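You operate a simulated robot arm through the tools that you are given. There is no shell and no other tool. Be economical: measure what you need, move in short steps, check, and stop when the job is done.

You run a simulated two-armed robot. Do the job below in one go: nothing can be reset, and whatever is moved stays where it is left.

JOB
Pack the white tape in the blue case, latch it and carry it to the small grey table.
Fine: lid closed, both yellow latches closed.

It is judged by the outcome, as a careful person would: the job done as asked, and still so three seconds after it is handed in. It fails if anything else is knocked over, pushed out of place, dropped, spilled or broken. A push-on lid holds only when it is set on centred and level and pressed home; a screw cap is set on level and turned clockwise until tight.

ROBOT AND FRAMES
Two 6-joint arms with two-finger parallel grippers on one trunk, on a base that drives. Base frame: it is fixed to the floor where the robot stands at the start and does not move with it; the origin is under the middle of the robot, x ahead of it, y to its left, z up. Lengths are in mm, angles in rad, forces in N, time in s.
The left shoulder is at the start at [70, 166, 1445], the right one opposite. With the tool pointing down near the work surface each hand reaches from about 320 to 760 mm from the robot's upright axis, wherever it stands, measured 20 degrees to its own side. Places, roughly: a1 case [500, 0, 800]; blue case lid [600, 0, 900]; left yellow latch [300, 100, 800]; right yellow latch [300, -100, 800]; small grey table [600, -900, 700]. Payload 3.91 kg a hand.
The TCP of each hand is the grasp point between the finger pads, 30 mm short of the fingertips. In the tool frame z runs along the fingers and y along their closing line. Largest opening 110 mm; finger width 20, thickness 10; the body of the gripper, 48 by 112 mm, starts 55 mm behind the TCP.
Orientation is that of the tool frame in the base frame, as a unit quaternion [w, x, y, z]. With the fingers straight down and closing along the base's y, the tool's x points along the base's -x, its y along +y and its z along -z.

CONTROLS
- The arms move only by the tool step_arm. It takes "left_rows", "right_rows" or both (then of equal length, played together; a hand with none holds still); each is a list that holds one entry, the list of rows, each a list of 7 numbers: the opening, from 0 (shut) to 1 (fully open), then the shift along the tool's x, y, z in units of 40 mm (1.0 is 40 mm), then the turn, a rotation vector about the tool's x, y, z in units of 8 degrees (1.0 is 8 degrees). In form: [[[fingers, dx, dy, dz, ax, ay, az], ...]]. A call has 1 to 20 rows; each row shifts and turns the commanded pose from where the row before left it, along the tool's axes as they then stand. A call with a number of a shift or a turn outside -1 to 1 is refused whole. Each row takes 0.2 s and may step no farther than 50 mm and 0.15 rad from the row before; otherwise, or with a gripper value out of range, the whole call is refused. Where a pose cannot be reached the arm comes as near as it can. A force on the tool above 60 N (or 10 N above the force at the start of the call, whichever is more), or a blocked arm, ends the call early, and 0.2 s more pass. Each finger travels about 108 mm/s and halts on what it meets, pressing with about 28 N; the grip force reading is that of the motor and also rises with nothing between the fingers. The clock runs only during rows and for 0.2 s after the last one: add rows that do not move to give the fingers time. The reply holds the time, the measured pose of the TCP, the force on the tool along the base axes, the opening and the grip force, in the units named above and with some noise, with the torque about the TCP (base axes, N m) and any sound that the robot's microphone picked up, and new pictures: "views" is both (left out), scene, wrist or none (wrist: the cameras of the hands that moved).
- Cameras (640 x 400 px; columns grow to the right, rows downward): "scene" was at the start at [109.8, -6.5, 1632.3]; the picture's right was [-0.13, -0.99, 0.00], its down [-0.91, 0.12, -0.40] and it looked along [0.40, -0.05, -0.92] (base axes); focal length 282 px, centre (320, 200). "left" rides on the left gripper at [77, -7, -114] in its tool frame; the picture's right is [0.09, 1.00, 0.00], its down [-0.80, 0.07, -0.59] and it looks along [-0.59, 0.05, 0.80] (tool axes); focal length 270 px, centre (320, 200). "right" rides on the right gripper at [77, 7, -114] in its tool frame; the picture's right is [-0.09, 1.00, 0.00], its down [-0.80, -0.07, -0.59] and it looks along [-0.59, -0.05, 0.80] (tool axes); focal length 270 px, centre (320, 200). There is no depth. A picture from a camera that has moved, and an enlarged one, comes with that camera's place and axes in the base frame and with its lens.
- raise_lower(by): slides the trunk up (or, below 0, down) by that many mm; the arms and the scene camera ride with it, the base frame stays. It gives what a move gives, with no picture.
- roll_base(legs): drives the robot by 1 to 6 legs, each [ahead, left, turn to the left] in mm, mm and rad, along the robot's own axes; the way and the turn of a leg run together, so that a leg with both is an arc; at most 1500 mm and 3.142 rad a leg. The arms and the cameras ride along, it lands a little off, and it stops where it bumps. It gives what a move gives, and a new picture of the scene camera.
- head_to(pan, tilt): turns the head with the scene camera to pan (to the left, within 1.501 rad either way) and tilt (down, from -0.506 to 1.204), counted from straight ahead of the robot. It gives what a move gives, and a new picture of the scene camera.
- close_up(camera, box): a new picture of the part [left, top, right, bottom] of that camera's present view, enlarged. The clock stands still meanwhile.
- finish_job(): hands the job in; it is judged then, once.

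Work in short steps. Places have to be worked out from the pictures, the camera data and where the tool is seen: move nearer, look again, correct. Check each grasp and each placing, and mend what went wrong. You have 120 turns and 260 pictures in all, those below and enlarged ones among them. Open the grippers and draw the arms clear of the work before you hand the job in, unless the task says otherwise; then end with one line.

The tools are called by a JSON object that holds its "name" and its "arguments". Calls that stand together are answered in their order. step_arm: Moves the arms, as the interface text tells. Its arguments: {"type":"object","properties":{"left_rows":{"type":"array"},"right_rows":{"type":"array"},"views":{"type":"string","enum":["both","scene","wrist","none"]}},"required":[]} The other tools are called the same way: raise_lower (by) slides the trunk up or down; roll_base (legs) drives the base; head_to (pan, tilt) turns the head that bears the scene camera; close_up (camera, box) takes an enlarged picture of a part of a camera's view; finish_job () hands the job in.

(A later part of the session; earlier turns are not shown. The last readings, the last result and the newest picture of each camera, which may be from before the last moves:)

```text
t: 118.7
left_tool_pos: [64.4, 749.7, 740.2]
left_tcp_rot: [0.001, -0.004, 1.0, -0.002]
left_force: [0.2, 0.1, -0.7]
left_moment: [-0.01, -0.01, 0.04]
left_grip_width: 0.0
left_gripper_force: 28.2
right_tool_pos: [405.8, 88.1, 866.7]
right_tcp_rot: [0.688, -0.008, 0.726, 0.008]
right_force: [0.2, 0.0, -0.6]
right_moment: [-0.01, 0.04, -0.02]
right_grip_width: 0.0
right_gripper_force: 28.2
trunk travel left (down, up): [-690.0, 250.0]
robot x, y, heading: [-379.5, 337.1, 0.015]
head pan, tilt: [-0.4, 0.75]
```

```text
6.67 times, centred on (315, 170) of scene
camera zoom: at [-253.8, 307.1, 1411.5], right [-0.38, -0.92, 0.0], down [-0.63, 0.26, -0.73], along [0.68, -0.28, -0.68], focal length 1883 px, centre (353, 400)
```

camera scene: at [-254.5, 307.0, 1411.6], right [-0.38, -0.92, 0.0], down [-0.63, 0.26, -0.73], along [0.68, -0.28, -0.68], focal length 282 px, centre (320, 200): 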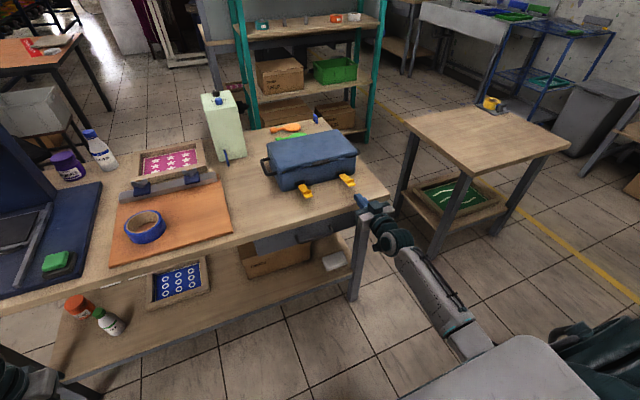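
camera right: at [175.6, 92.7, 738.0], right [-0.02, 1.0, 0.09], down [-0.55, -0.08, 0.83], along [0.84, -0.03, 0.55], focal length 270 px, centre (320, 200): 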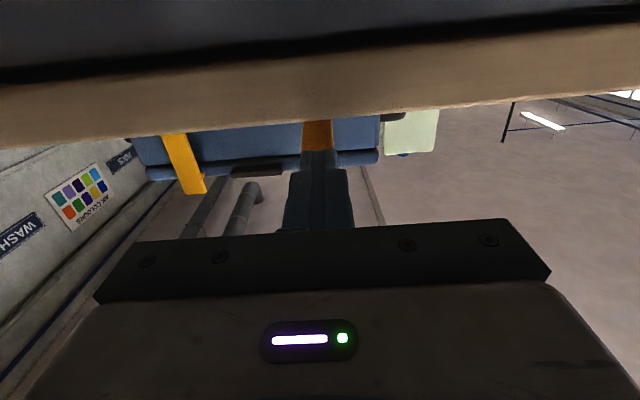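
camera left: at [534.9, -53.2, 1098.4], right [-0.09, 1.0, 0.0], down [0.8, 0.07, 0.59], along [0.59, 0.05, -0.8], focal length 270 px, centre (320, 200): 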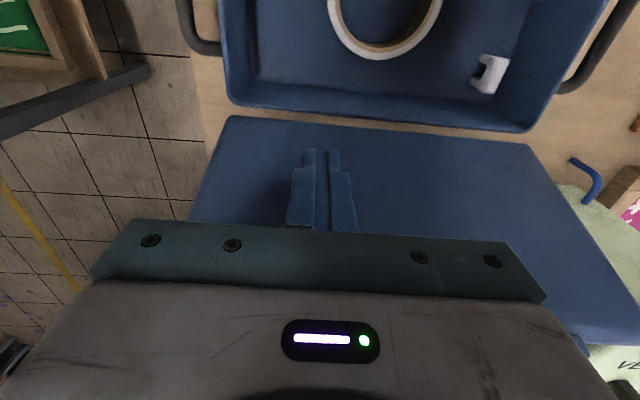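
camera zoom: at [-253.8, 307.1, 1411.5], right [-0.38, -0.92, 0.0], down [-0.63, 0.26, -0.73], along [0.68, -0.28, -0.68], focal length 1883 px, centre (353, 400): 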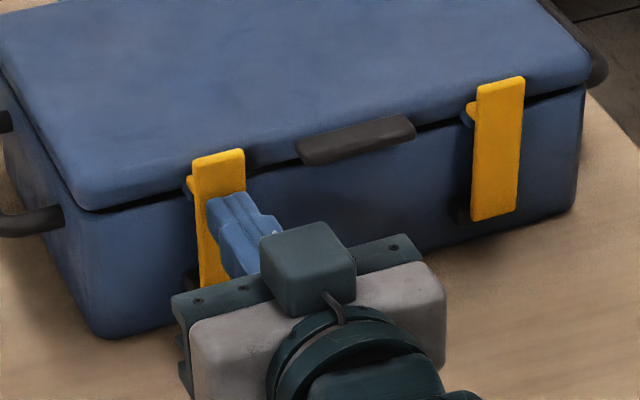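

{"name": "step_arm", "arguments": {"right_rows": [[[0, 0, 0, 0.1, 0, 0, 0], [0, 0, 0, 0.1, 0, 0, 0], [0, 0, 0, 0, 0, 0, 0]]], "views": "none"}}

{"name": "step_arm", "arguments": {"right_rows": [[[0, 0, 0, 0.1, 0, 0, 0], [0, 0, 0, 0.1, 0, 0, 0], [0, 0, 0, 0, 0, 0, 0]]], "views": "none"}}

{"name": "close_up", "arguments": {"camera": "scene", "box": [270, 140, 360, 200]}}

```text
t: 119.5
left_tool_pos: [65.2, 750.6, 740.8]
left_tcp_rot: [0.0, -0.003, 1.0, -0.002]
left_force: [-0.1, -0.3, 0.5]
left_moment: [0.03, 0.03, -0.03]
left_grip_width: 0.0
left_gripper_force: 28.1
right_tool_pos: [412.5, 87.7, 867.8]
right_tcp_rot: [0.688, -0.009, 0.725, 0.009]
right_force: [-3.8, 0.4, 0.0]
right_moment: [-0.01, -0.06, 0.03]
right_grip_width: 0.0
right_gripper_force: 27.8
trunk travel left (down, up): [-690.0, 250.0]
robot x, y, heading: [-383.4, 337.6, 0.009]
head pan, tilt: [-0.4, 0.75]
```

```text
t: 120.3
left_tool_pos: [66.1, 750.5, 741.0]
left_tcp_rot: [0.001, -0.003, 1.0, -0.001]
left_force: [0.1, 0.1, 0.4]
left_moment: [-0.02, -0.05, -0.02]
left_grip_width: 0.2
left_gripper_force: 27.8
right_tool_pos: [421.3, 87.7, 867.4]
right_tcp_rot: [0.688, -0.008, 0.726, 0.008]
right_force: [-2.9, 0.9, 0.9]
right_moment: [0.0, -0.02, 0.0]
right_grip_width: 0.0
right_gripper_force: 28.2
trunk travel left (down, up): [-690.0, 250.0]
robot x, y, heading: [-380.4, 336.9, 0.012]
head pan, tilt: [-0.4, 0.75]
```

```text
6.67 times, centred on (315, 170) of scene
camera zoom: at [-254.6, 307.4, 1411.6], right [-0.38, -0.92, 0.0], down [-0.63, 0.26, -0.73], along [0.68, -0.28, -0.68], focal length 1883 px, centre (353, 400)
```

zoom: 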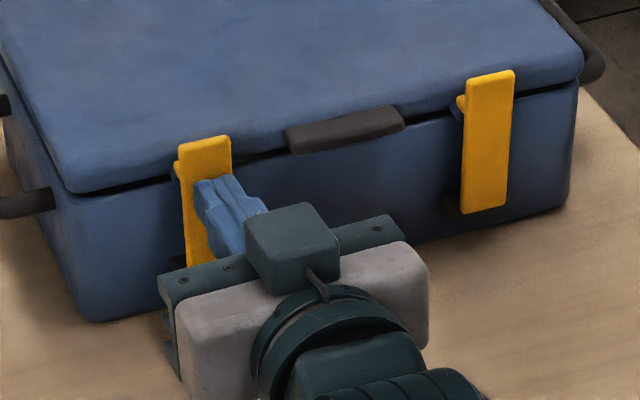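

Both flaps now stand against the lid with the hooks over the catches; further pressing only slides the case. I withdraw and check that the left one stays.

{"name": "step_arm", "arguments": {"right_rows": [[[0, 0, 0, -0.5, 0, 0, 0], [0, 0, 0, -1, 0, 0, 0], [0, 0, 0, -1, 0, 0, 0], [0, 0, 0, -0.5, 0, 0, 0], [0, 0, 0, 0, 0, 0, 0]]], "views": "wrist"}}

{"name": "close_up", "arguments": {"camera": "scene", "box": [270, 130, 360, 190]}}

{"name": "close_up", "arguments": {"camera": "right", "box": [100, 0, 440, 200]}}

```text
t: 121.5
left_tool_pos: [66.3, 749.6, 740.0]
left_tcp_rot: [0.0, -0.003, 1.0, 0.0]
left_force: [-0.6, 0.3, 0.0]
left_moment: [0.04, -0.02, 0.01]
left_grip_width: 0.4
left_gripper_force: 27.5
right_tool_pos: [301.4, 84.8, 872.8]
right_tcp_rot: [0.688, -0.008, 0.726, 0.008]
right_force: [0.1, -0.1, -0.5]
right_moment: [-0.02, 0.02, 0.05]
right_grip_width: 0.2
right_gripper_force: 28.4
trunk travel left (down, up): [-690.0, 250.0]
robot x, y, heading: [-383.3, 337.2, 0.009]
head pan, tilt: [-0.4, 0.75]
camera right: at [183.3, 90.1, 801.8], right [-0.02, 1.0, 0.09], down [-0.55, -0.08, 0.83], along [0.84, -0.03, 0.55], focal length 270 px, centre (320, 200)
```

right: 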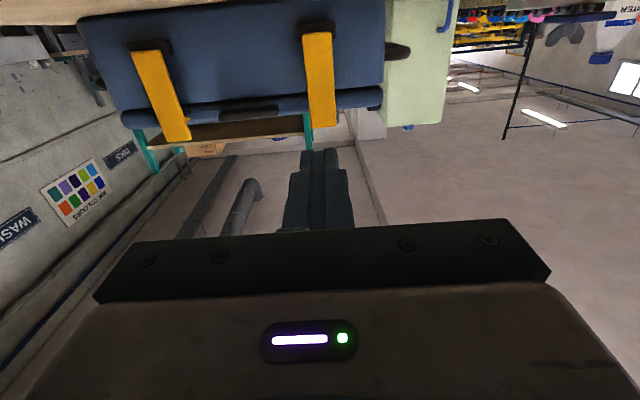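

```text
6.67 times, centred on (315, 160) of scene
camera zoom: at [-253.2, 307.2, 1411.5], right [-0.38, -0.92, 0.0], down [-0.63, 0.26, -0.73], along [0.68, -0.28, -0.68], focal length 1883 px, centre (353, 467)
```

zoom: 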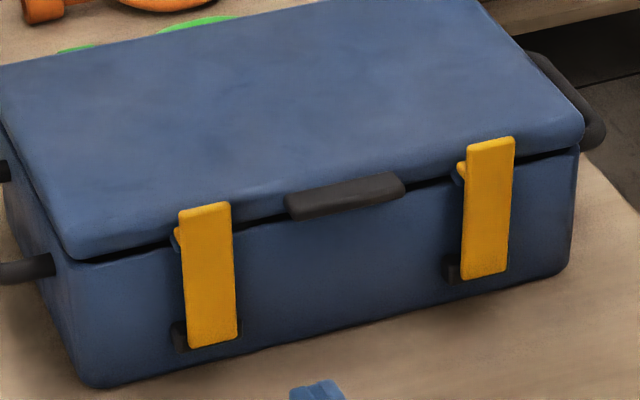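

```text
1.88 times, centred on (270, 100) of right
camera zoom: at [183.3, 90.1, 801.8], right [-0.02, 1.0, 0.09], down [-0.55, -0.08, 0.83], along [0.84, -0.03, 0.55], focal length 509 px, centre (414, 388)
```

zoom: 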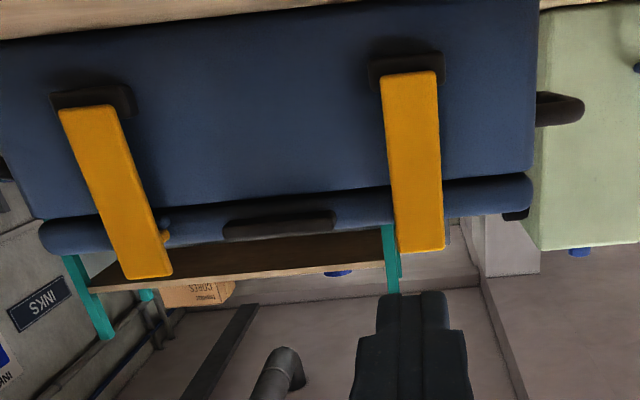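

Both flaps stand vertical with hooks over the catches. I test that the lid holds by gently lifting at the tab: first bring the finger under it.

{"name": "step_arm", "arguments": {"right_rows": [[[0, 0, -0.9, 0, 0, 0, 0], [0, 0.3, -0.9, 0, 0, 0, 0], [0, 0.25, 0, 0.5, 0, 0, 0], [0, 0, 0, 1, 0, 0, 0], [0, 0, 0, 1, 0, 0, 0], [0, 0, 0, 0.4, 0, 0, 0], [0, 0, 0, 0, 0, 0, 0]]], "views": "wrist"}}

{"name": "close_up", "arguments": {"camera": "scene", "box": [270, 130, 360, 190]}}

```text
t: 123.1
left_tool_pos: [66.6, 749.7, 740.5]
left_tcp_rot: [0.0, -0.003, 1.0, -0.001]
left_force: [0.1, 0.1, -0.7]
left_moment: [-0.04, 0.0, 0.03]
left_grip_width: 0.0
left_gripper_force: 28.1
right_tool_pos: [418.0, 16.5, 844.6]
right_tcp_rot: [0.688, -0.008, 0.726, 0.008]
right_force: [-0.3, 0.2, -0.1]
right_moment: [0.02, -0.04, 0.02]
right_grip_width: 0.0
right_gripper_force: 28.4
trunk travel left (down, up): [-690.0, 250.0]
robot x, y, heading: [-380.5, 336.0, 0.008]
head pan, tilt: [-0.4, 0.75]
camera right: at [299.4, 21.0, 773.8], right [-0.02, 1.0, 0.09], down [-0.55, -0.08, 0.83], along [0.84, -0.04, 0.55], focal length 270 px, centre (320, 200)
```

right: 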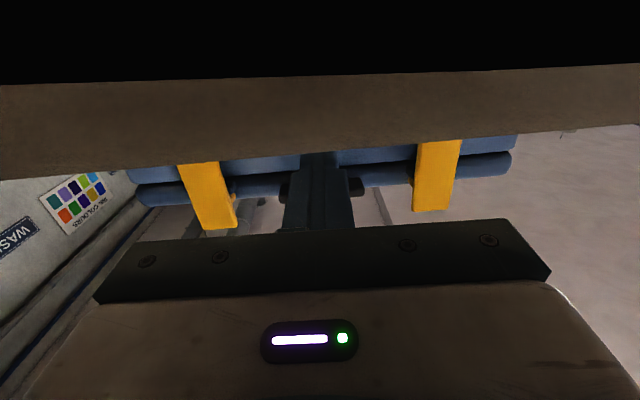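

```text
6.67 times, centred on (315, 160) of scene
camera zoom: at [-253.8, 306.9, 1411.5], right [-0.38, -0.92, 0.0], down [-0.63, 0.26, -0.73], along [0.68, -0.28, -0.68], focal length 1883 px, centre (353, 467)
```

zoom: 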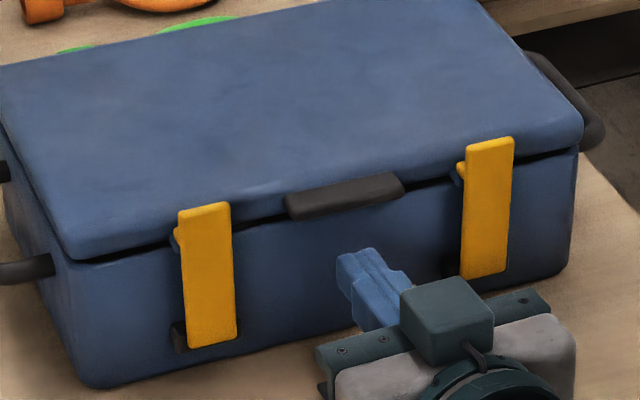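

{"name": "step_arm", "arguments": {"right_rows": [[[0, 0, 0, 0.45, 0, 0, 0], [0, -0.2, 0, 0, 0, 0, 0], [0, -0.2, 0, 0, 0, 0, 0], [0, -0.1, 0, 0, 0, 0, 0], [0, 0, 0, 0, 0, 0, 0]]], "views": "none"}}

{"name": "close_up", "arguments": {"camera": "scene", "box": [270, 130, 360, 190]}}

```text
t: 123.6
left_tool_pos: [61.1, 750.8, 742.9]
left_tcp_rot: [0.002, -0.002, 1.0, -0.001]
left_force: [0.7, 0.2, 0.0]
left_moment: [0.0, 0.03, 0.02]
left_grip_width: 0.0
left_gripper_force: 27.9
right_tool_pos: [422.8, 16.7, 842.4]
right_tcp_rot: [0.683, -0.008, 0.731, 0.007]
right_force: [-35.8, -0.3, 17.3]
right_moment: [-0.03, 4.92, -0.24]
right_grip_width: 0.0
right_gripper_force: 28.3
trunk travel left (down, up): [-690.0, 250.0]
robot x, y, heading: [-386.4, 335.9, 0.004]
head pan, tilt: [-0.4, 0.75]
stopped in row 2 (right hand): the force on the tool passed its limit at 78 N (the readings are from after the stop); the commanded pose is now the measured one
```

```text
6.67 times, centred on (315, 160) of scene
camera zoom: at [-265.2, 309.9, 1412.9], right [-0.38, -0.92, 0.0], down [-0.62, 0.26, -0.74], along [0.68, -0.28, -0.68], focal length 1883 px, centre (353, 467)
```

zoom: 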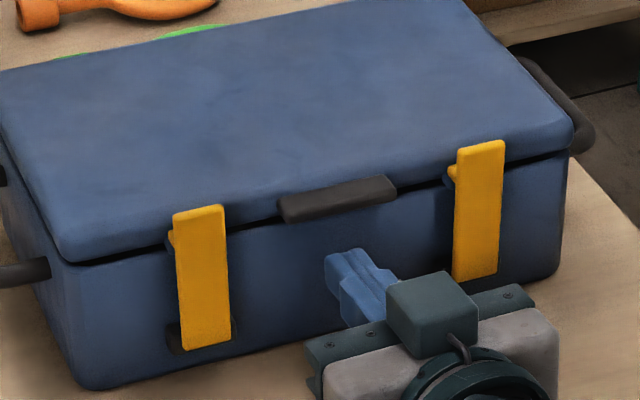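

The hand's underside bumped the bench edge; I back away at once, and re-approach with the hand pitched 30° down so its camera clears the bench.

{"name": "step_arm", "arguments": {"right_rows": [[[0, 0, 0, -0.5, 0, 0, 0], [0, 0, 0, -1, 0, 0, 0], [0, -0.5, 0, -0.5, 0, 0, 0], [0, -0.5, 0, 0, 0, 1, 0], [0, 0, 0, 0, 0, 1, 0], [0, 0, 0, 0, 0, 1, 0], [0, 0, 0, 0, 0, 0.3, 0], [0, 0, 0, 0, 0, 0, 0]]], "views": "both"}}

```text
t: 125.4
left_tool_pos: [65.2, 749.3, 740.6]
left_tcp_rot: [0.0, -0.003, 1.0, -0.001]
left_force: [-0.2, -0.5, -0.4]
left_moment: [0.0, 0.01, 0.02]
left_grip_width: 0.0
left_gripper_force: 28.2
right_tool_pos: [354.3, 12.6, 881.0]
right_tcp_rot: [0.495, -0.009, 0.869, 0.007]
right_force: [0.2, -0.1, -0.9]
right_moment: [0.0, 0.01, 0.01]
right_grip_width: 0.0
right_gripper_force: 28.4
trunk travel left (down, up): [-690.0, 250.0]
robot x, y, heading: [-381.0, 337.9, 0.005]
head pan, tilt: [-0.4, 0.75]
camera scene: at [-255.2, 307.0, 1411.5], right [-0.38, -0.92, 0.0], down [-0.63, 0.26, -0.73], along [0.68, -0.28, -0.68], focal length 282 px, centre (320, 200)
camera right: at [215.8, 18.2, 873.8], right [0.02, 1.0, 0.08], down [-0.1, -0.08, 0.99], along [0.99, -0.03, 0.1], focal length 270 px, centre (320, 200)
```

scene: 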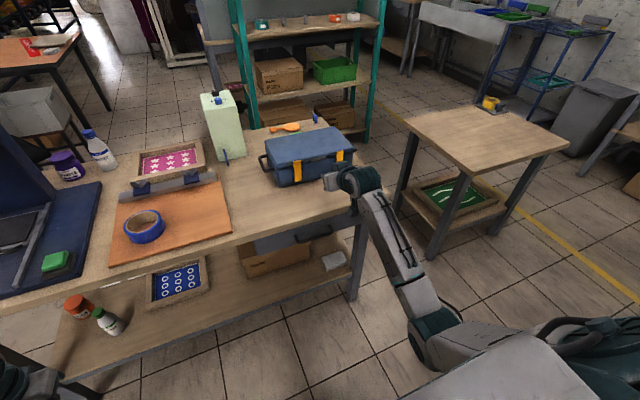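
right: 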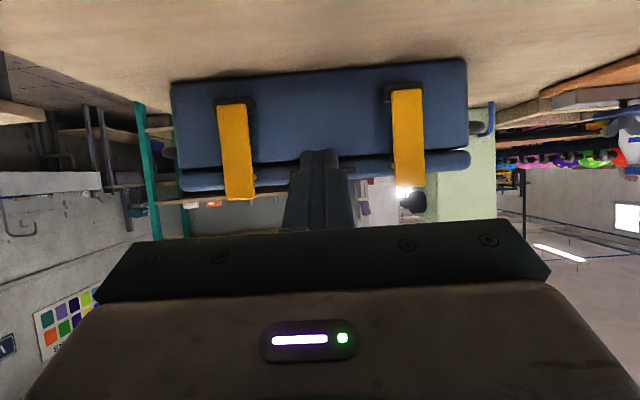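

Good straight view: both latches upright on the lid. Now tip under the tab and a small lift to test.

{"name": "step_arm", "arguments": {"right_rows": [[[0, -0.1, 0, 0.6, 0, 0, 0], [0, -0.1, 0, 0.6, 0, 0, 0], [0, -0.23, 0, 0.4, 0, 0, 0], [0, -0.2, 0, 0.35, 0, 0, 0], [0, 0, 0, 0, 0, 0, 0]]], "views": "wrist"}}

{"name": "close_up", "arguments": {"camera": "scene", "box": [270, 130, 360, 190]}}

```text
t: 126.6
left_tool_pos: [65.0, 749.9, 738.9]
left_tcp_rot: [0.0, -0.002, 1.0, 0.0]
left_force: [-0.2, -0.9, -0.5]
left_moment: [-0.03, -0.01, -0.01]
left_grip_width: 0.0
left_gripper_force: 28.0
right_tool_pos: [432.7, 16.0, 864.1]
right_tcp_rot: [0.495, -0.009, 0.869, 0.007]
right_force: [0.6, 0.1, 0.3]
right_moment: [0.0, 0.03, 0.03]
right_grip_width: 0.0
right_gripper_force: 28.2
trunk travel left (down, up): [-690.0, 250.0]
robot x, y, heading: [-380.9, 338.1, 0.008]
head pan, tilt: [-0.4, 0.75]
camera right: at [295.5, 20.4, 855.7], right [0.02, 1.0, 0.08], down [-0.1, -0.08, 0.99], along [0.99, -0.03, 0.1], focal length 270 px, centre (320, 200)
```

right: 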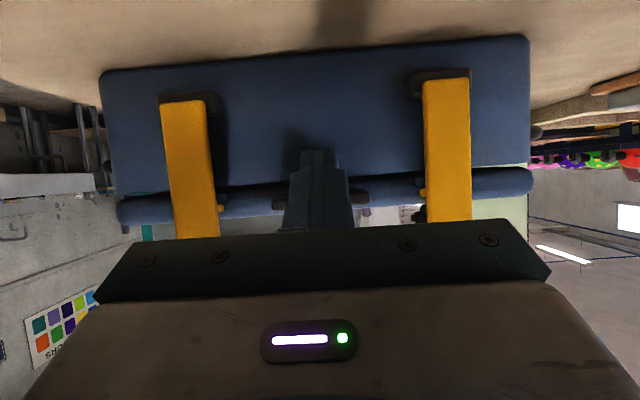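

```text
6.67 times, centred on (315, 160) of scene
camera zoom: at [-255.8, 306.9, 1411.5], right [-0.38, -0.92, 0.0], down [-0.63, 0.26, -0.73], along [0.68, -0.28, -0.68], focal length 1883 px, centre (353, 467)
```

zoom: 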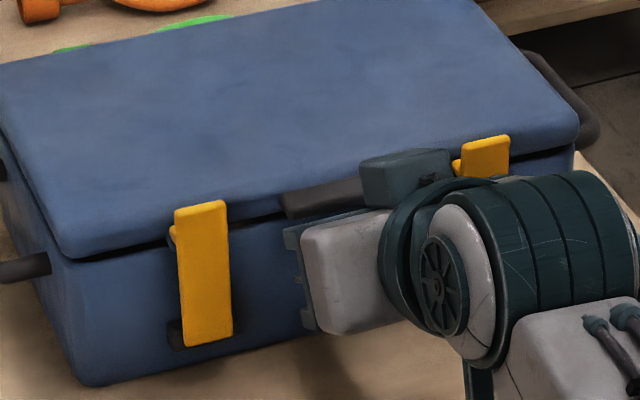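

{"name": "step_arm", "arguments": {"right_rows": [[[0, -0.12, 0, 0.22, 0, 0, 0], [0, -0.11, 0, -0.06, 0, 0, 0], [0, -0.11, 0, -0.06, 0, 0, 0], [0, 0, 0, 0, 0, 0, 0]]], "views": "wrist"}}

{"name": "step_arm", "arguments": {"right_rows": [[[0, -0.11, 0, -0.06, 0, 0, 0], [0, -0.11, 0, -0.06, 0, 0, 0], [0, 0, 0, 0, 0, 0, 0]]], "views": "wrist"}}

```text
t: 127.6
left_tool_pos: [65.4, 750.0, 740.5]
left_tcp_rot: [-0.001, -0.003, 1.0, 0.0]
left_force: [-0.3, 0.0, 0.4]
left_moment: [-0.02, 0.04, 0.01]
left_grip_width: 0.0
left_gripper_force: 28.3
right_tool_pos: [443.8, 15.6, 871.9]
right_tcp_rot: [0.494, -0.01, 0.869, 0.008]
right_force: [-1.6, -0.6, -5.6]
right_moment: [0.04, 0.06, 0.06]
right_grip_width: 0.1
right_gripper_force: 28.2
trunk travel left (down, up): [-690.0, 250.0]
robot x, y, heading: [-384.2, 333.9, 0.003]
head pan, tilt: [-0.4, 0.75]
camera right: at [306.3, 20.1, 864.5], right [0.02, 1.0, 0.08], down [-0.1, -0.08, 0.99], along [0.99, -0.03, 0.1], focal length 270 px, centre (320, 200)
```

right: 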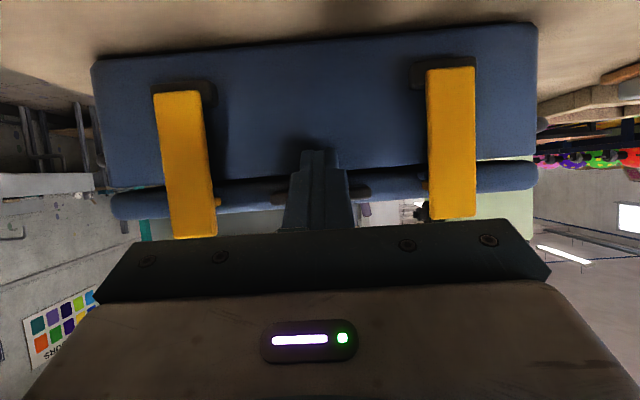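

```text
t: 128.4
left_tool_pos: [66.3, 749.7, 740.0]
left_tcp_rot: [-0.001, -0.004, 1.0, -0.001]
left_force: [0.3, 0.5, -0.4]
left_moment: [-0.02, -0.02, 0.0]
left_grip_width: 0.0
left_gripper_force: 28.2
right_tool_pos: [443.8, 14.3, 881.7]
right_tcp_rot: [0.494, -0.009, 0.87, 0.007]
right_force: [-2.1, 1.1, -6.2]
right_moment: [0.01, 0.07, 0.02]
right_grip_width: 0.0
right_gripper_force: 28.1
trunk travel left (down, up): [-690.0, 250.0]
robot x, y, heading: [-382.9, 340.2, 0.002]
head pan, tilt: [-0.4, 0.75]
camera right: at [306.5, 19.8, 874.3], right [0.02, 1.0, 0.08], down [-0.1, -0.08, 0.99], along [0.99, -0.03, 0.1], focal length 270 px, centre (320, 200)
```

right: 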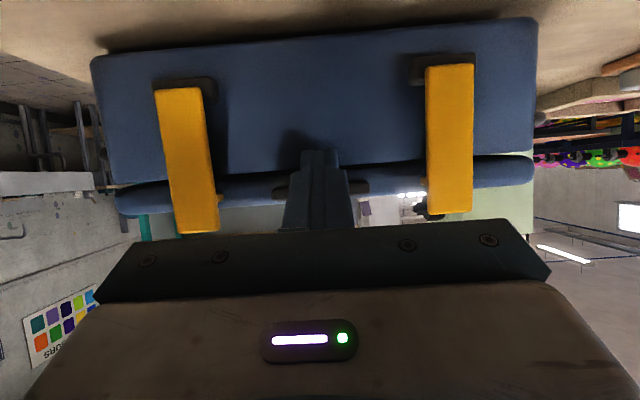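

The whole case front lifts (≈6 N) with the lid staying shut: latches hold. I set it down and withdraw.

{"name": "step_arm", "arguments": {"right_rows": [[[0, 0.2, 0, 0.11, 0, 0, 0], [0, 0.2, 0, 0.11, 0, 0, 0], [0, 0.1, 0, 0.06, 0, 0, 0], [0, 0.2, 0, -0.4, 0, 0, 0], [0, 0.4, 0, -0.8, 0, 0, 0], [0, 0.2, 0, -0.8, 0, 0, 0], [0, 0, 0, -1, 0, 0, 0], [0, 0, 0, -1, 0, 0, 0], [0, 0, 0, -1, 0, 0, 0], [0, 0, 0, 0, 0, 0, 0]]], "views": "scene"}}

{"name": "close_up", "arguments": {"camera": "scene", "box": [240, 110, 380, 200]}}

```text
t: 130.6
left_tool_pos: [65.5, 749.4, 738.6]
left_tcp_rot: [-0.001, -0.003, 1.0, -0.001]
left_force: [0.7, -0.3, 0.1]
left_moment: [0.02, 0.01, 0.01]
left_grip_width: 0.0
left_gripper_force: 27.9
right_tool_pos: [255.2, 11.0, 934.9]
right_tcp_rot: [0.495, -0.01, 0.869, 0.007]
right_force: [-0.8, -0.3, -0.1]
right_moment: [0.02, 0.0, 0.0]
right_grip_width: 0.1
right_gripper_force: 27.9
trunk travel left (down, up): [-690.0, 250.0]
robot x, y, heading: [-381.6, 339.2, 0.007]
head pan, tilt: [-0.4, 0.75]
camera scene: at [-254.4, 307.5, 1411.4], right [-0.38, -0.92, 0.0], down [-0.63, 0.26, -0.73], along [0.68, -0.28, -0.68], focal length 282 px, centre (320, 200)
```

scene: 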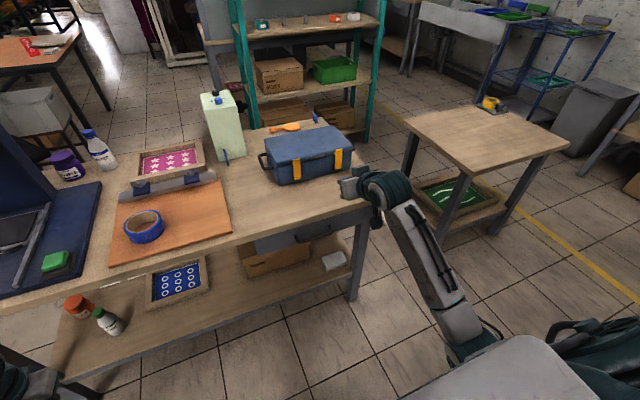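

```text
4.44 times, centred on (310, 155) of scene
camera zoom: at [-254.4, 307.5, 1411.4], right [-0.38, -0.92, 0.0], down [-0.63, 0.26, -0.73], along [0.68, -0.28, -0.68], focal length 1255 px, centre (364, 400)
```

zoom: 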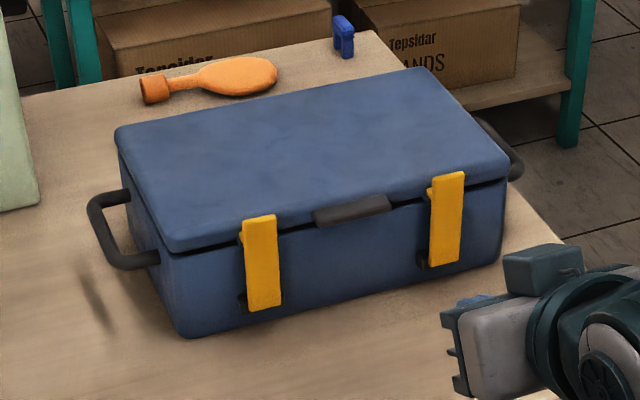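

Case is latched and undamaged at x≈453–617, y≈−115…152. Next the carry: raise the trunk, centre the base on the case, and turn the right hand down.

{"name": "raise_lower", "arguments": {"by": 250}}

{"name": "roll_base", "arguments": {"legs": [[0, -322, 0], [220, 0, 0]]}}

{"name": "step_arm", "arguments": {"right_rows": [[[0, 0, 0, 0, 0, 1, 0], [0, 0, 0, 0, 0, 1, 0], [0, 0, 0, 0, 0, 1, 0], [0, 0, 0, 0, 0, 1, 0], [0, 0, 0, 0, 0, 1, 0], [0, 0, 0, 0, 0, 1, 0], [0, 0, 0, 0, 0, 1, 0], [0, 0, 0, 0, 0, 0.5, 0], [0, 0, 0, 1, 0, 0, 0], [0, 0, 0, 1, 0, 0, 0], [0, 0, 0, 1, 0, 0, 0], [0, 0, 0, 0, 0, 0, 0]]], "views": "none"}}

{"name": "head_to", "arguments": {"pan": 0, "tilt": 0.95}}

```text
t: 133.2
left_tool_pos: [66.0, 749.5, 989.0]
left_tcp_rot: [0.0, -0.003, 1.0, -0.001]
left_force: [0.2, -0.6, 0.4]
left_moment: [0.0, 0.02, 0.0]
left_grip_width: 0.0
left_gripper_force: 27.4
right_tool_pos: [254.9, 12.3, 1184.3]
right_tcp_rot: [0.494, -0.009, 0.869, 0.007]
right_force: [0.2, 0.4, 0.0]
right_moment: [0.01, 0.03, -0.01]
right_grip_width: 0.1
right_gripper_force: 27.9
trunk travel left (down, up): [-940.0, 0.0]
robot x, y, heading: [-383.8, 336.9, 0.009]
head pan, tilt: [-0.4, 0.75]
```

```text
t: 136.7
left_tool_pos: [282.0, 428.3, 990.8]
left_tcp_rot: [0.002, -0.003, 1.0, -0.001]
left_force: [-0.6, 0.0, -0.8]
left_moment: [0.0, -0.02, 0.0]
left_grip_width: 0.0
left_gripper_force: 27.9
right_tool_pos: [471.5, -308.4, 1186.7]
right_tcp_rot: [0.496, -0.009, 0.868, 0.007]
right_force: [-0.2, 0.1, 0.2]
right_moment: [0.0, 0.01, -0.02]
right_grip_width: 0.1
right_gripper_force: 28.0
trunk travel left (down, up): [-940.0, 0.0]
robot x, y, heading: [-163.1, 15.1, 0.006]
head pan, tilt: [-0.4, 0.75]
camera scene: at [-40.0, -13.6, 1661.9], right [-0.38, -0.92, 0.0], down [-0.63, 0.26, -0.73], along [0.68, -0.28, -0.68], focal length 282 px, centre (320, 200)
```

scene: 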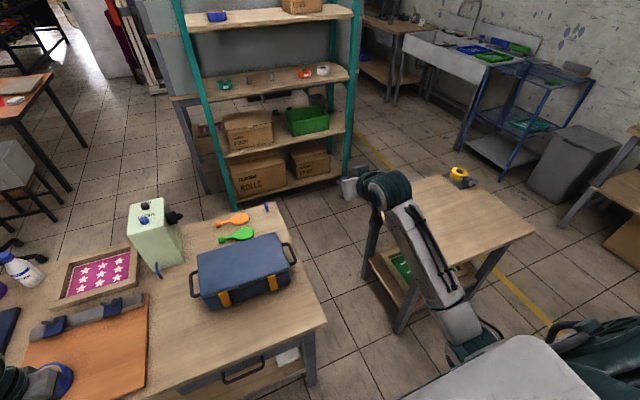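

```text
t: 139.2
left_tool_pos: [284.3, 427.9, 990.2]
left_tcp_rot: [0.0, -0.003, 1.0, -0.001]
left_force: [-0.9, -0.1, 1.1]
left_moment: [-0.01, 0.01, -0.04]
left_grip_width: 0.0
left_gripper_force: 27.7
right_tool_pos: [531.6, -332.4, 989.6]
right_tcp_rot: [-0.006, -0.011, 1.0, 0.002]
right_force: [0.8, -0.1, 0.2]
right_moment: [0.0, 0.01, 0.01]
right_grip_width: 0.5
right_gripper_force: 28.1
right hand out of reach, approached as far as the arm can: row 6, 7, 8
trunk travel left (down, up): [-940.0, 0.0]
robot x, y, heading: [-165.8, 16.7, 0.009]
head pan, tilt: [-0.4, 0.75]
```

```text
t: 140.1
left_tool_pos: [284.2, 429.0, 989.7]
left_tcp_rot: [-0.001, -0.003, 1.0, -0.002]
left_force: [1.2, -0.4, 0.2]
left_moment: [0.02, -0.01, 0.01]
left_grip_width: 0.1
left_gripper_force: 27.6
right_tool_pos: [531.3, -332.7, 990.3]
right_tcp_rot: [-0.005, -0.01, 1.0, 0.001]
right_force: [-1.4, 0.8, -0.2]
right_moment: [0.03, 0.01, 0.02]
right_grip_width: 0.0
right_gripper_force: 27.8
trunk travel left (down, up): [-940.0, 0.0]
robot x, y, heading: [-165.6, 18.2, 0.005]
head pan, tilt: [0.0, 0.949]
camera scene: at [-39.4, 18.1, 1646.0], right [0.01, -1.0, 0.0], down [-0.81, 0.0, -0.58], along [0.58, 0.0, -0.81], focal length 282 px, centre (320, 200)
```

scene: 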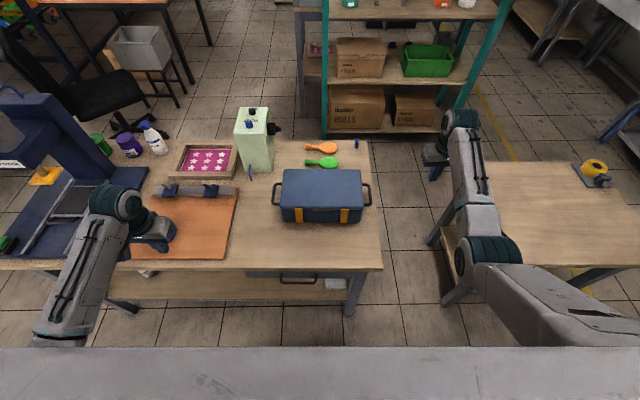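

I bring both hands toward the handles, high, to measure them with the wrist cameras.

{"name": "step_arm", "arguments": {"left_rows": [[[0.3, -0.84, -0.69, 0, 0, 0, 0], [0.3, -0.84, -0.69, 0, 0, 0, 0], [0.3, -0.84, -0.69, 0, 0, 0, 0], [0.3, -0.84, -0.69, 0, 0, 0, 0], [0.3, -0.84, -0.69, 0, 0, 0, 0], [0.3, -0.84, -0.69, 0, 0, 0, 0], [0.3, -0.84, -0.5, 0, 0, 0, 0], [0.3, 0, 0, 0.5, 0, 0, 0], [0.3, 0, 0, 0, 0, 0, 0]]], "right_rows": [[[0.3, 0, 0.45, 0, 0, 0, 0], [0.3, 0, 0.45, 0, 0, 0, 0], [0.3, 0, 0.45, 0, 0, 0, 0], [0.3, 0, 0.45, 0, 0, 0, 0], [0.3, 0, 0.45, 0, 0, 0, 0], [0.3, 0, 0.45, 0, 0, 0, 0], [0.3, 0, 0.3, 0, 0, 0, 0], [0.3, 0, 0, 0.5, 0, 0, 0], [0.3, 0, 0, 0, 0, 0, 0]]], "views": "wrist"}}

```text
t: 142.1
left_tool_pos: [519.0, 244.3, 970.6]
left_tcp_rot: [0.0, -0.003, 1.0, 0.0]
left_force: [-0.1, 0.5, 0.7]
left_moment: [0.02, 0.01, 0.04]
left_grip_width: 33.0
left_gripper_force: 0.1
right_tool_pos: [526.8, -211.0, 971.1]
right_tcp_rot: [-0.005, -0.01, 1.0, 0.001]
right_force: [0.2, 0.0, -0.3]
right_moment: [0.03, -0.01, 0.01]
right_grip_width: 33.0
right_gripper_force: 0.0
trunk travel left (down, up): [-940.0, 0.0]
robot x, y, heading: [-164.1, 14.0, 0.004]
head pan, tilt: [0.0, 0.949]
camera right: at [451.7, -205.6, 1086.2], right [0.07, 1.0, 0.0], down [0.81, -0.06, 0.59], along [0.58, -0.04, -0.81], focal length 270 px, centre (320, 200)
camera left: at [441.8, 236.0, 1084.6], right [-0.09, 1.0, 0.0], down [0.8, 0.08, 0.59], along [0.59, 0.05, -0.8], focal length 270 px, centre (320, 200)
```

right: 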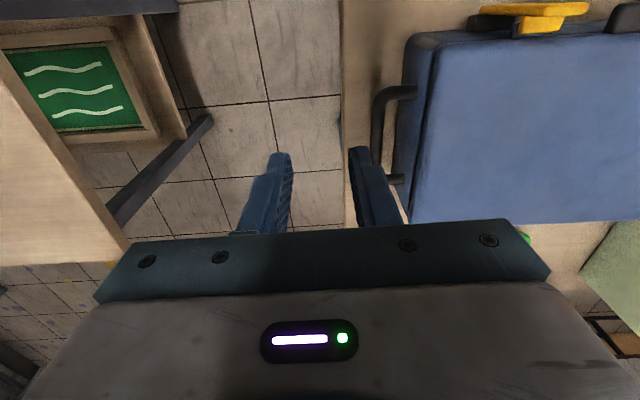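
left: 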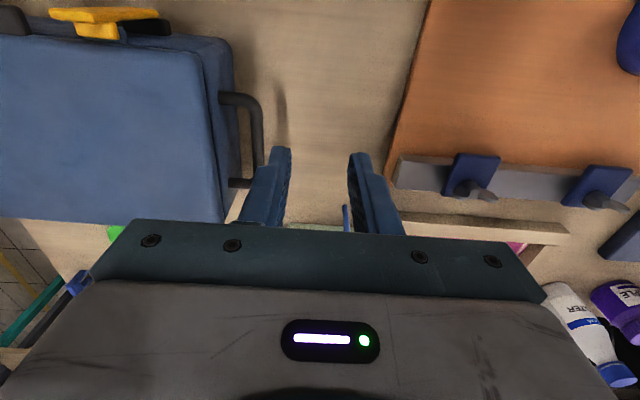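

{"name": "close_up", "arguments": {"camera": "scene", "box": [260, 155, 380, 235]}}

```text
5.00 times, centred on (320, 195) of scene
camera zoom: at [-40.3, 18.4, 1646.1], right [0.01, -1.0, 0.0], down [-0.81, -0.01, -0.58], along [0.58, 0.0, -0.81], focal length 1412 px, centre (320, 225)
```

zoom: 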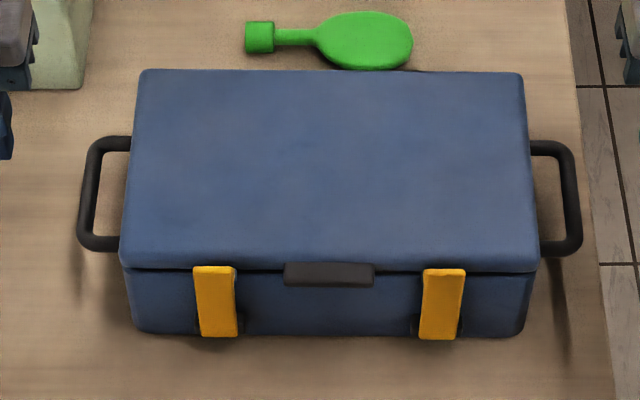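

Handle bars: left ≈(555, 183, 846), right ≈(555, −158, 846). I position both hands above them and descend partway.

{"name": "step_arm", "arguments": {"left_rows": [[[0.25, -0.45, -0.75, 0, 0, 0, 0], [0.25, -0.45, -0.78, 0, 0, 0, 0], [0.25, 0, 0, 0.8, 0, 0, 0], [0.25, 0, 0, 0.8, 0, 0, 0], [0.25, 0, 0, 0, 0, 0, 0]]], "right_rows": [[[0.25, -0.35, 0.66, 0, 0, 0, 0], [0.25, -0.35, 0.66, 0, 0, 0, 0], [0.25, 0, 0, 0.8, 0, 0, 0], [0.25, 0, 0, 0.8, 0, 0, 0], [0.25, 0, 0, 0, 0, 0, 0]]], "views": "wrist"}}

```text
t: 143.3
left_tool_pos: [557.6, 183.3, 904.4]
left_tcp_rot: [-0.001, -0.002, 1.0, -0.001]
left_force: [-0.1, -0.1, -1.0]
left_moment: [0.01, 0.02, -0.01]
left_grip_width: 27.5
left_gripper_force: 0.0
right_tool_pos: [555.4, -158.4, 907.4]
right_tcp_rot: [-0.006, -0.01, 1.0, 0.001]
right_force: [0.4, -0.6, 0.5]
right_moment: [-0.04, 0.04, -0.02]
right_grip_width: 27.6
right_gripper_force: 0.0
trunk travel left (down, up): [-940.0, 0.0]
robot x, y, heading: [-165.8, 16.1, 0.006]
head pan, tilt: [0.0, 0.949]
camera right: at [479.6, -151.5, 1022.1], right [0.07, 1.0, 0.0], down [0.81, -0.06, 0.59], along [0.58, -0.04, -0.81], focal length 270 px, centre (320, 200)
camera left: at [479.8, 175.4, 1019.0], right [-0.09, 1.0, 0.0], down [0.8, 0.08, 0.59], along [0.59, 0.05, -0.8], focal length 270 px, centre (320, 200)
```

right: 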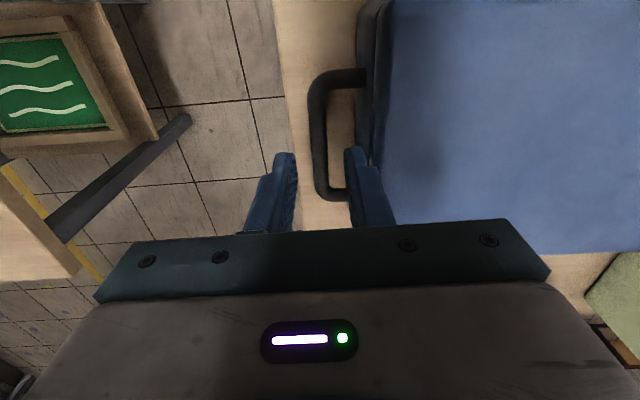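
left: 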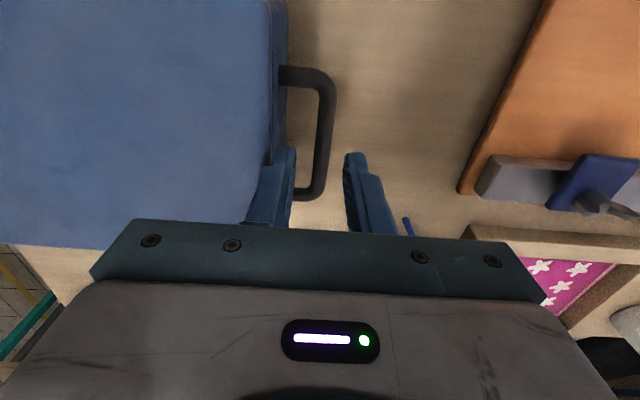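

Both bars are centred between the fingers. I descend to z≈861 and close both grips.

{"name": "step_arm", "arguments": {"left_rows": [[[0.25, 0, 0, 0.5, 0, 0, 0], [0.25, 0, 0, 0.58, 0, 0, 0], [0.25, 0, 0, 0, 0, 0, 0], [0.12, 0, 0, 0, 0, 0, 0], [0, 0, 0, 0, 0, 0, 0], [0, 0, 0, 0, 0, 0, 0]]], "right_rows": [[[0.25, 0, 0, 0.55, 0, 0, 0], [0.25, 0, 0, 0.6, 0, 0, 0], [0.25, 0, 0, 0, 0, 0, 0], [0.12, 0, 0, 0, 0, 0, 0], [0, 0, 0, 0, 0, 0, 0], [0, 0, 0, 0, 0, 0, 0]]], "views": "both"}}

```text
t: 144.7
left_tool_pos: [556.4, 184.6, 862.7]
left_tcp_rot: [-0.001, -0.002, 1.0, 0.0]
left_force: [-3.0, 8.0, 2.4]
left_moment: [0.17, -0.17, -0.57]
left_grip_width: 12.3
left_gripper_force: 27.9
right_tool_pos: [554.3, -157.7, 861.3]
right_tcp_rot: [-0.005, -0.011, 1.0, 0.001]
right_force: [1.6, -5.3, -0.1]
right_moment: [-0.1, -0.23, -0.38]
right_grip_width: 11.9
right_gripper_force: 28.1
trunk travel left (down, up): [-940.0, 0.0]
robot x, y, heading: [-162.3, 14.4, 0.006]
head pan, tilt: [0.0, 0.949]
camera scene: at [-40.1, 18.7, 1646.0], right [0.01, -1.0, 0.0], down [-0.81, -0.01, -0.58], along [0.58, 0.0, -0.81], focal length 282 px, centre (320, 200)
camera right: at [478.0, -152.0, 976.7], right [0.07, 1.0, 0.0], down [0.81, -0.05, 0.59], along [0.58, -0.04, -0.81], focal length 270 px, centre (320, 200)
camera left: at [479.1, 176.8, 976.4], right [-0.09, 1.0, 0.0], down [0.8, 0.08, 0.59], along [0.59, 0.06, -0.8], focal length 270 px, centre (320, 200)
```

scene: 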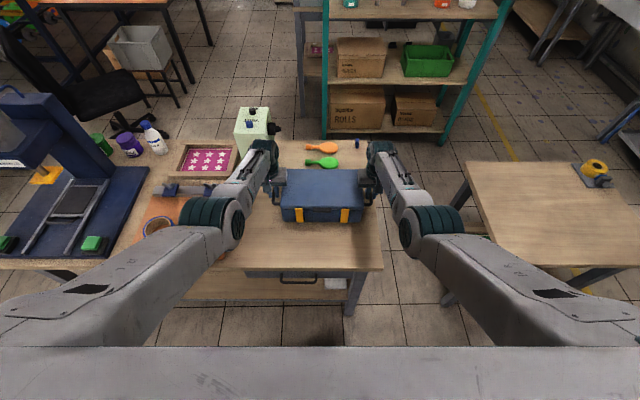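
right: 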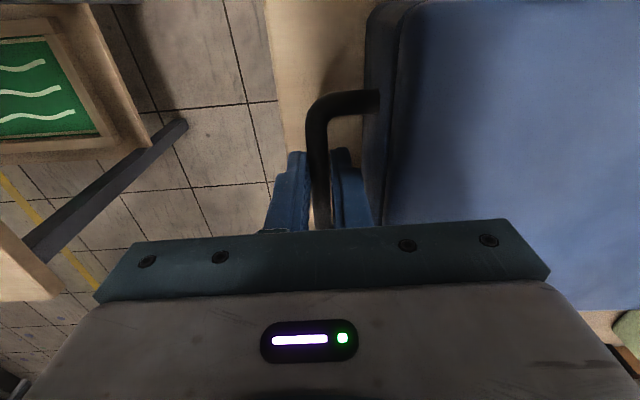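
left: 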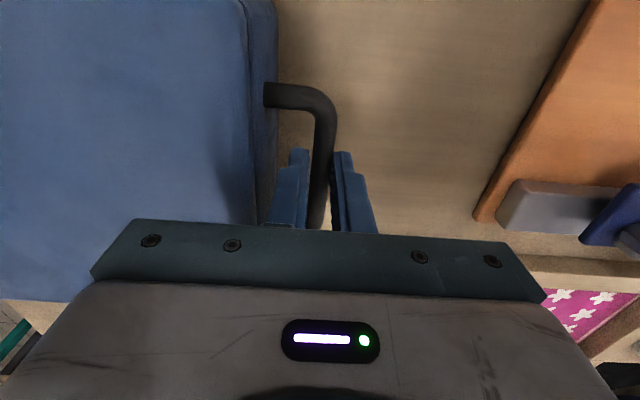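

Both handles gripped (12 mm). I lift the case 80 mm with both arms together.

{"name": "step_arm", "arguments": {"left_rows": [[[0, 0, 0, -0.3, 0, 0, 0], [0, 0, 0, -0.4, 0, 0, 0], [0, 0, 0, -0.4, 0, 0, 0], [0, 0, 0, -0.4, 0, 0, 0], [0, 0, 0, -0.4, 0, 0, 0], [0, 0, 0, 0, 0, 0, 0]]], "right_rows": [[[0, 0, 0, -0.3, 0, 0, 0], [0, 0, 0, -0.4, 0, 0, 0], [0, 0, 0, -0.4, 0, 0, 0], [0, 0, 0, -0.4, 0, 0, 0], [0, 0, 0, -0.4, 0, 0, 0], [0, 0, 0, 0, 0, 0, 0]]], "views": "scene"}}

{"name": "close_up", "arguments": {"camera": "scene", "box": [240, 125, 400, 245]}}

```text
t: 146.1
left_tool_pos: [558.1, 184.1, 936.8]
left_tcp_rot: [-0.002, -0.003, 1.0, 0.0]
left_force: [-2.9, 8.6, -6.2]
left_moment: [0.23, 0.25, -0.6]
left_grip_width: 12.0
left_gripper_force: 28.2
right_tool_pos: [555.9, -159.0, 934.5]
right_tcp_rot: [-0.007, -0.01, 1.0, 0.001]
right_force: [2.1, -8.2, -6.5]
right_moment: [-0.22, -0.15, -0.32]
right_grip_width: 11.9
right_gripper_force: 28.3
trunk travel left (down, up): [-940.0, 0.0]
robot x, y, heading: [-164.1, 15.9, 0.007]
head pan, tilt: [0.0, 0.949]
camera scene: at [-36.4, 18.3, 1645.7], right [0.01, -1.0, 0.0], down [-0.81, -0.01, -0.58], along [0.58, 0.0, -0.81], focal length 282 px, centre (320, 200)
```

scene: 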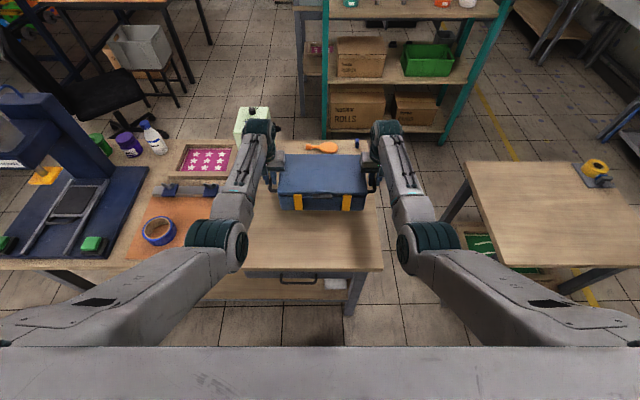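

```text
3.33 times, centred on (320, 185) of scene
camera zoom: at [-36.4, 18.3, 1645.7], right [0.01, -1.0, 0.0], down [-0.81, -0.01, -0.58], along [0.58, 0.0, -0.81], focal length 942 px, centre (320, 250)
```

zoom: 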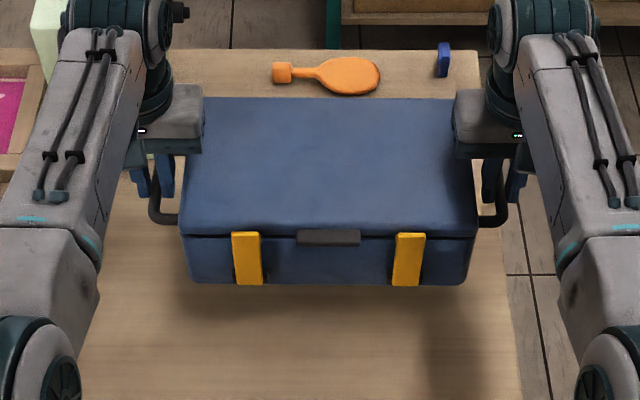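

Case is up and level, ~6.5 N per hand. I drive back 250, right 913.

{"name": "roll_base", "arguments": {"legs": [[-260, 0, 0], [0, -913, 0]]}}

```text
t: 152.4
left_tool_pos: [307.9, -728.0, 936.5]
left_tcp_rot: [-0.001, -0.007, 1.0, -0.001]
left_force: [-2.1, 9.3, -6.1]
left_moment: [0.23, 0.02, -0.56]
left_grip_width: 12.1
left_gripper_force: 28.2
right_tool_pos: [309.3, -1071.1, 935.0]
right_tcp_rot: [-0.007, -0.016, 1.0, 0.001]
right_force: [2.6, -8.7, -7.4]
right_moment: [-0.23, -0.01, -0.29]
right_grip_width: 11.5
right_gripper_force: 27.9
trunk travel left (down, up): [-940.0, 0.0]
robot x, y, heading: [-408.8, -907.1, 0.016]
head pan, tilt: [0.0, 0.949]
camera scene: at [-284.7, -899.6, 1645.7], right [0.02, -1.0, 0.0], down [-0.81, -0.01, -0.58], along [0.58, 0.01, -0.81], focal length 282 px, centre (320, 200)
```

scene: 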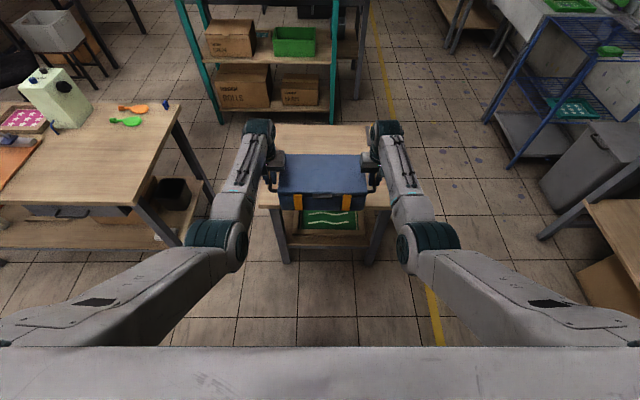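

The case is lined up with the grey table (x 355–881, y −650…−1183). I drive forward 280 mm over it.

{"name": "roll_base", "arguments": {"legs": [[280, 0, 0]]}}

{"name": "close_up", "arguments": {"camera": "scene", "box": [220, 80, 460, 260]}}

```text
t: 154.3
left_tool_pos: [586.2, -725.1, 937.4]
left_tcp_rot: [-0.001, -0.008, 1.0, -0.001]
left_force: [-2.3, -0.2, -7.1]
left_moment: [0.02, 0.28, -0.59]
left_grip_width: 12.0
left_gripper_force: 28.4
right_tool_pos: [587.7, -1067.3, 936.4]
right_tcp_rot: [-0.006, -0.015, 1.0, 0.002]
right_force: [2.2, -0.1, -7.1]
right_moment: [0.02, -0.28, -0.26]
right_grip_width: 11.9
right_gripper_force: 28.3
trunk travel left (down, up): [-940.0, 0.0]
robot x, y, heading: [-136.0, -897.8, 0.012]
head pan, tilt: [0.0, 0.949]
camera scene: at [-8.8, -896.4, 1646.0], right [0.02, -1.0, 0.0], down [-0.81, -0.01, -0.58], along [0.58, 0.01, -0.81], focal length 282 px, centre (320, 200)
```

scene: 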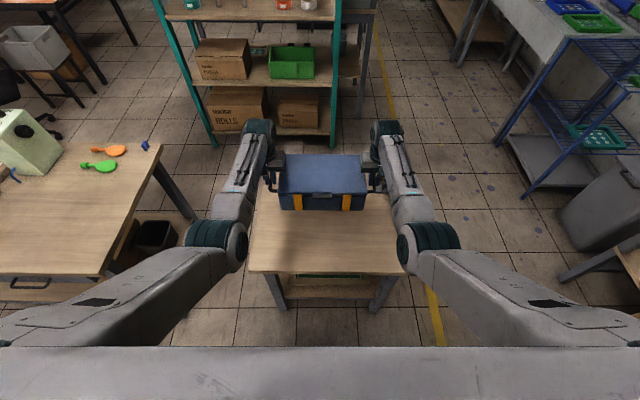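

```text
2.22 times, centred on (340, 170) of scene
camera zoom: at [-8.8, -896.4, 1646.0], right [0.02, -1.0, 0.0], down [-0.81, -0.01, -0.58], along [0.58, 0.01, -0.81], focal length 628 px, centre (276, 267)
```

zoom: 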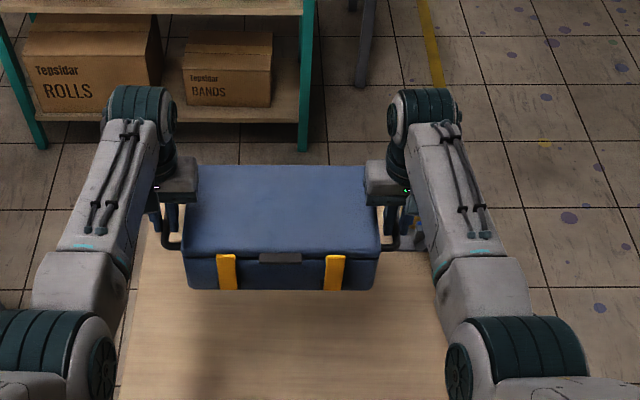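

Over the table; I estimate its top at ≈681–700. I lower the trunk 140 mm first.

{"name": "raise_lower", "arguments": {"by": -140}}

{"name": "close_up", "arguments": {"camera": "scene", "box": [220, 80, 460, 300]}}

```text
t: 156.0
left_tool_pos: [587.8, -723.9, 796.7]
left_tcp_rot: [-0.002, -0.008, 1.0, 0.0]
left_force: [-2.0, -0.7, -6.0]
left_moment: [-0.01, 0.24, -0.53]
left_grip_width: 11.9
left_gripper_force: 28.2
right_tool_pos: [587.9, -1067.8, 794.8]
right_tcp_rot: [-0.006, -0.016, 1.0, 0.002]
right_force: [1.5, -0.3, -6.7]
right_moment: [0.0, -0.24, -0.22]
right_grip_width: 11.8
right_gripper_force: 27.7
trunk travel left (down, up): [-800.0, 140.0]
robot x, y, heading: [-131.4, -898.7, 0.015]
head pan, tilt: [0.0, 0.949]
```

```text
1.82 times, centred on (340, 190) of scene
camera zoom: at [-6.4, -896.4, 1505.8], right [0.02, -1.0, 0.0], down [-0.81, -0.01, -0.58], along [0.58, 0.01, -0.81], focal length 514 px, centre (284, 218)
```

zoom: 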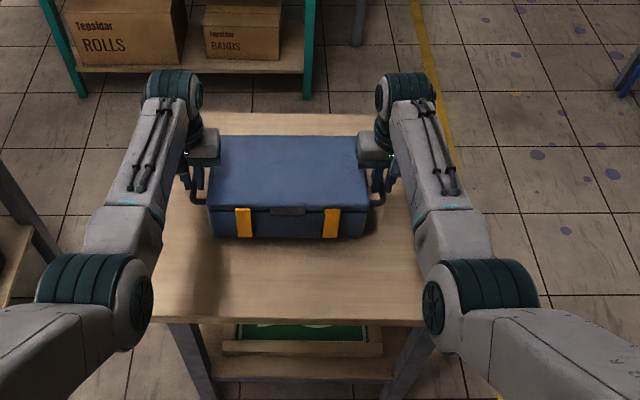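

Now lower with both arms in 5 mm steps, watching the force.

{"name": "step_arm", "arguments": {"left_rows": [[[0, 0, 0, 0.12, 0, 0, 0], [0, 0, 0, 0.12, 0, 0, 0], [0, 0, 0, 0.12, 0, 0, 0], [0, 0, 0, 0.12, 0, 0, 0], [0, 0, 0, 0, 0, 0, 0]]], "right_rows": [[[0, 0, 0, 0.12, 0, 0, 0], [0, 0, 0, 0.12, 0, 0, 0], [0, 0, 0, 0.12, 0, 0, 0], [0, 0, 0, 0.12, 0, 0, 0], [0, 0, 0, 0, 0, 0, 0]]], "views": "none"}}

```text
t: 157.2
left_tool_pos: [586.9, -724.7, 782.1]
left_tcp_rot: [0.002, -0.007, 1.0, -0.001]
left_force: [4.6, -0.3, 9.4]
left_moment: [0.02, 0.7, -0.56]
left_grip_width: 11.8
left_gripper_force: 28.2
right_tool_pos: [588.2, -1067.3, 782.0]
right_tcp_rot: [-0.001, -0.016, 1.0, 0.001]
right_force: [11.0, 0.5, 18.7]
right_moment: [-0.01, -0.02, -0.13]
right_grip_width: 11.7
right_gripper_force: 27.7
trunk travel left (down, up): [-800.0, 140.0]
robot x, y, heading: [-138.1, -898.4, 0.013]
head pan, tilt: [0.0, 0.949]
```

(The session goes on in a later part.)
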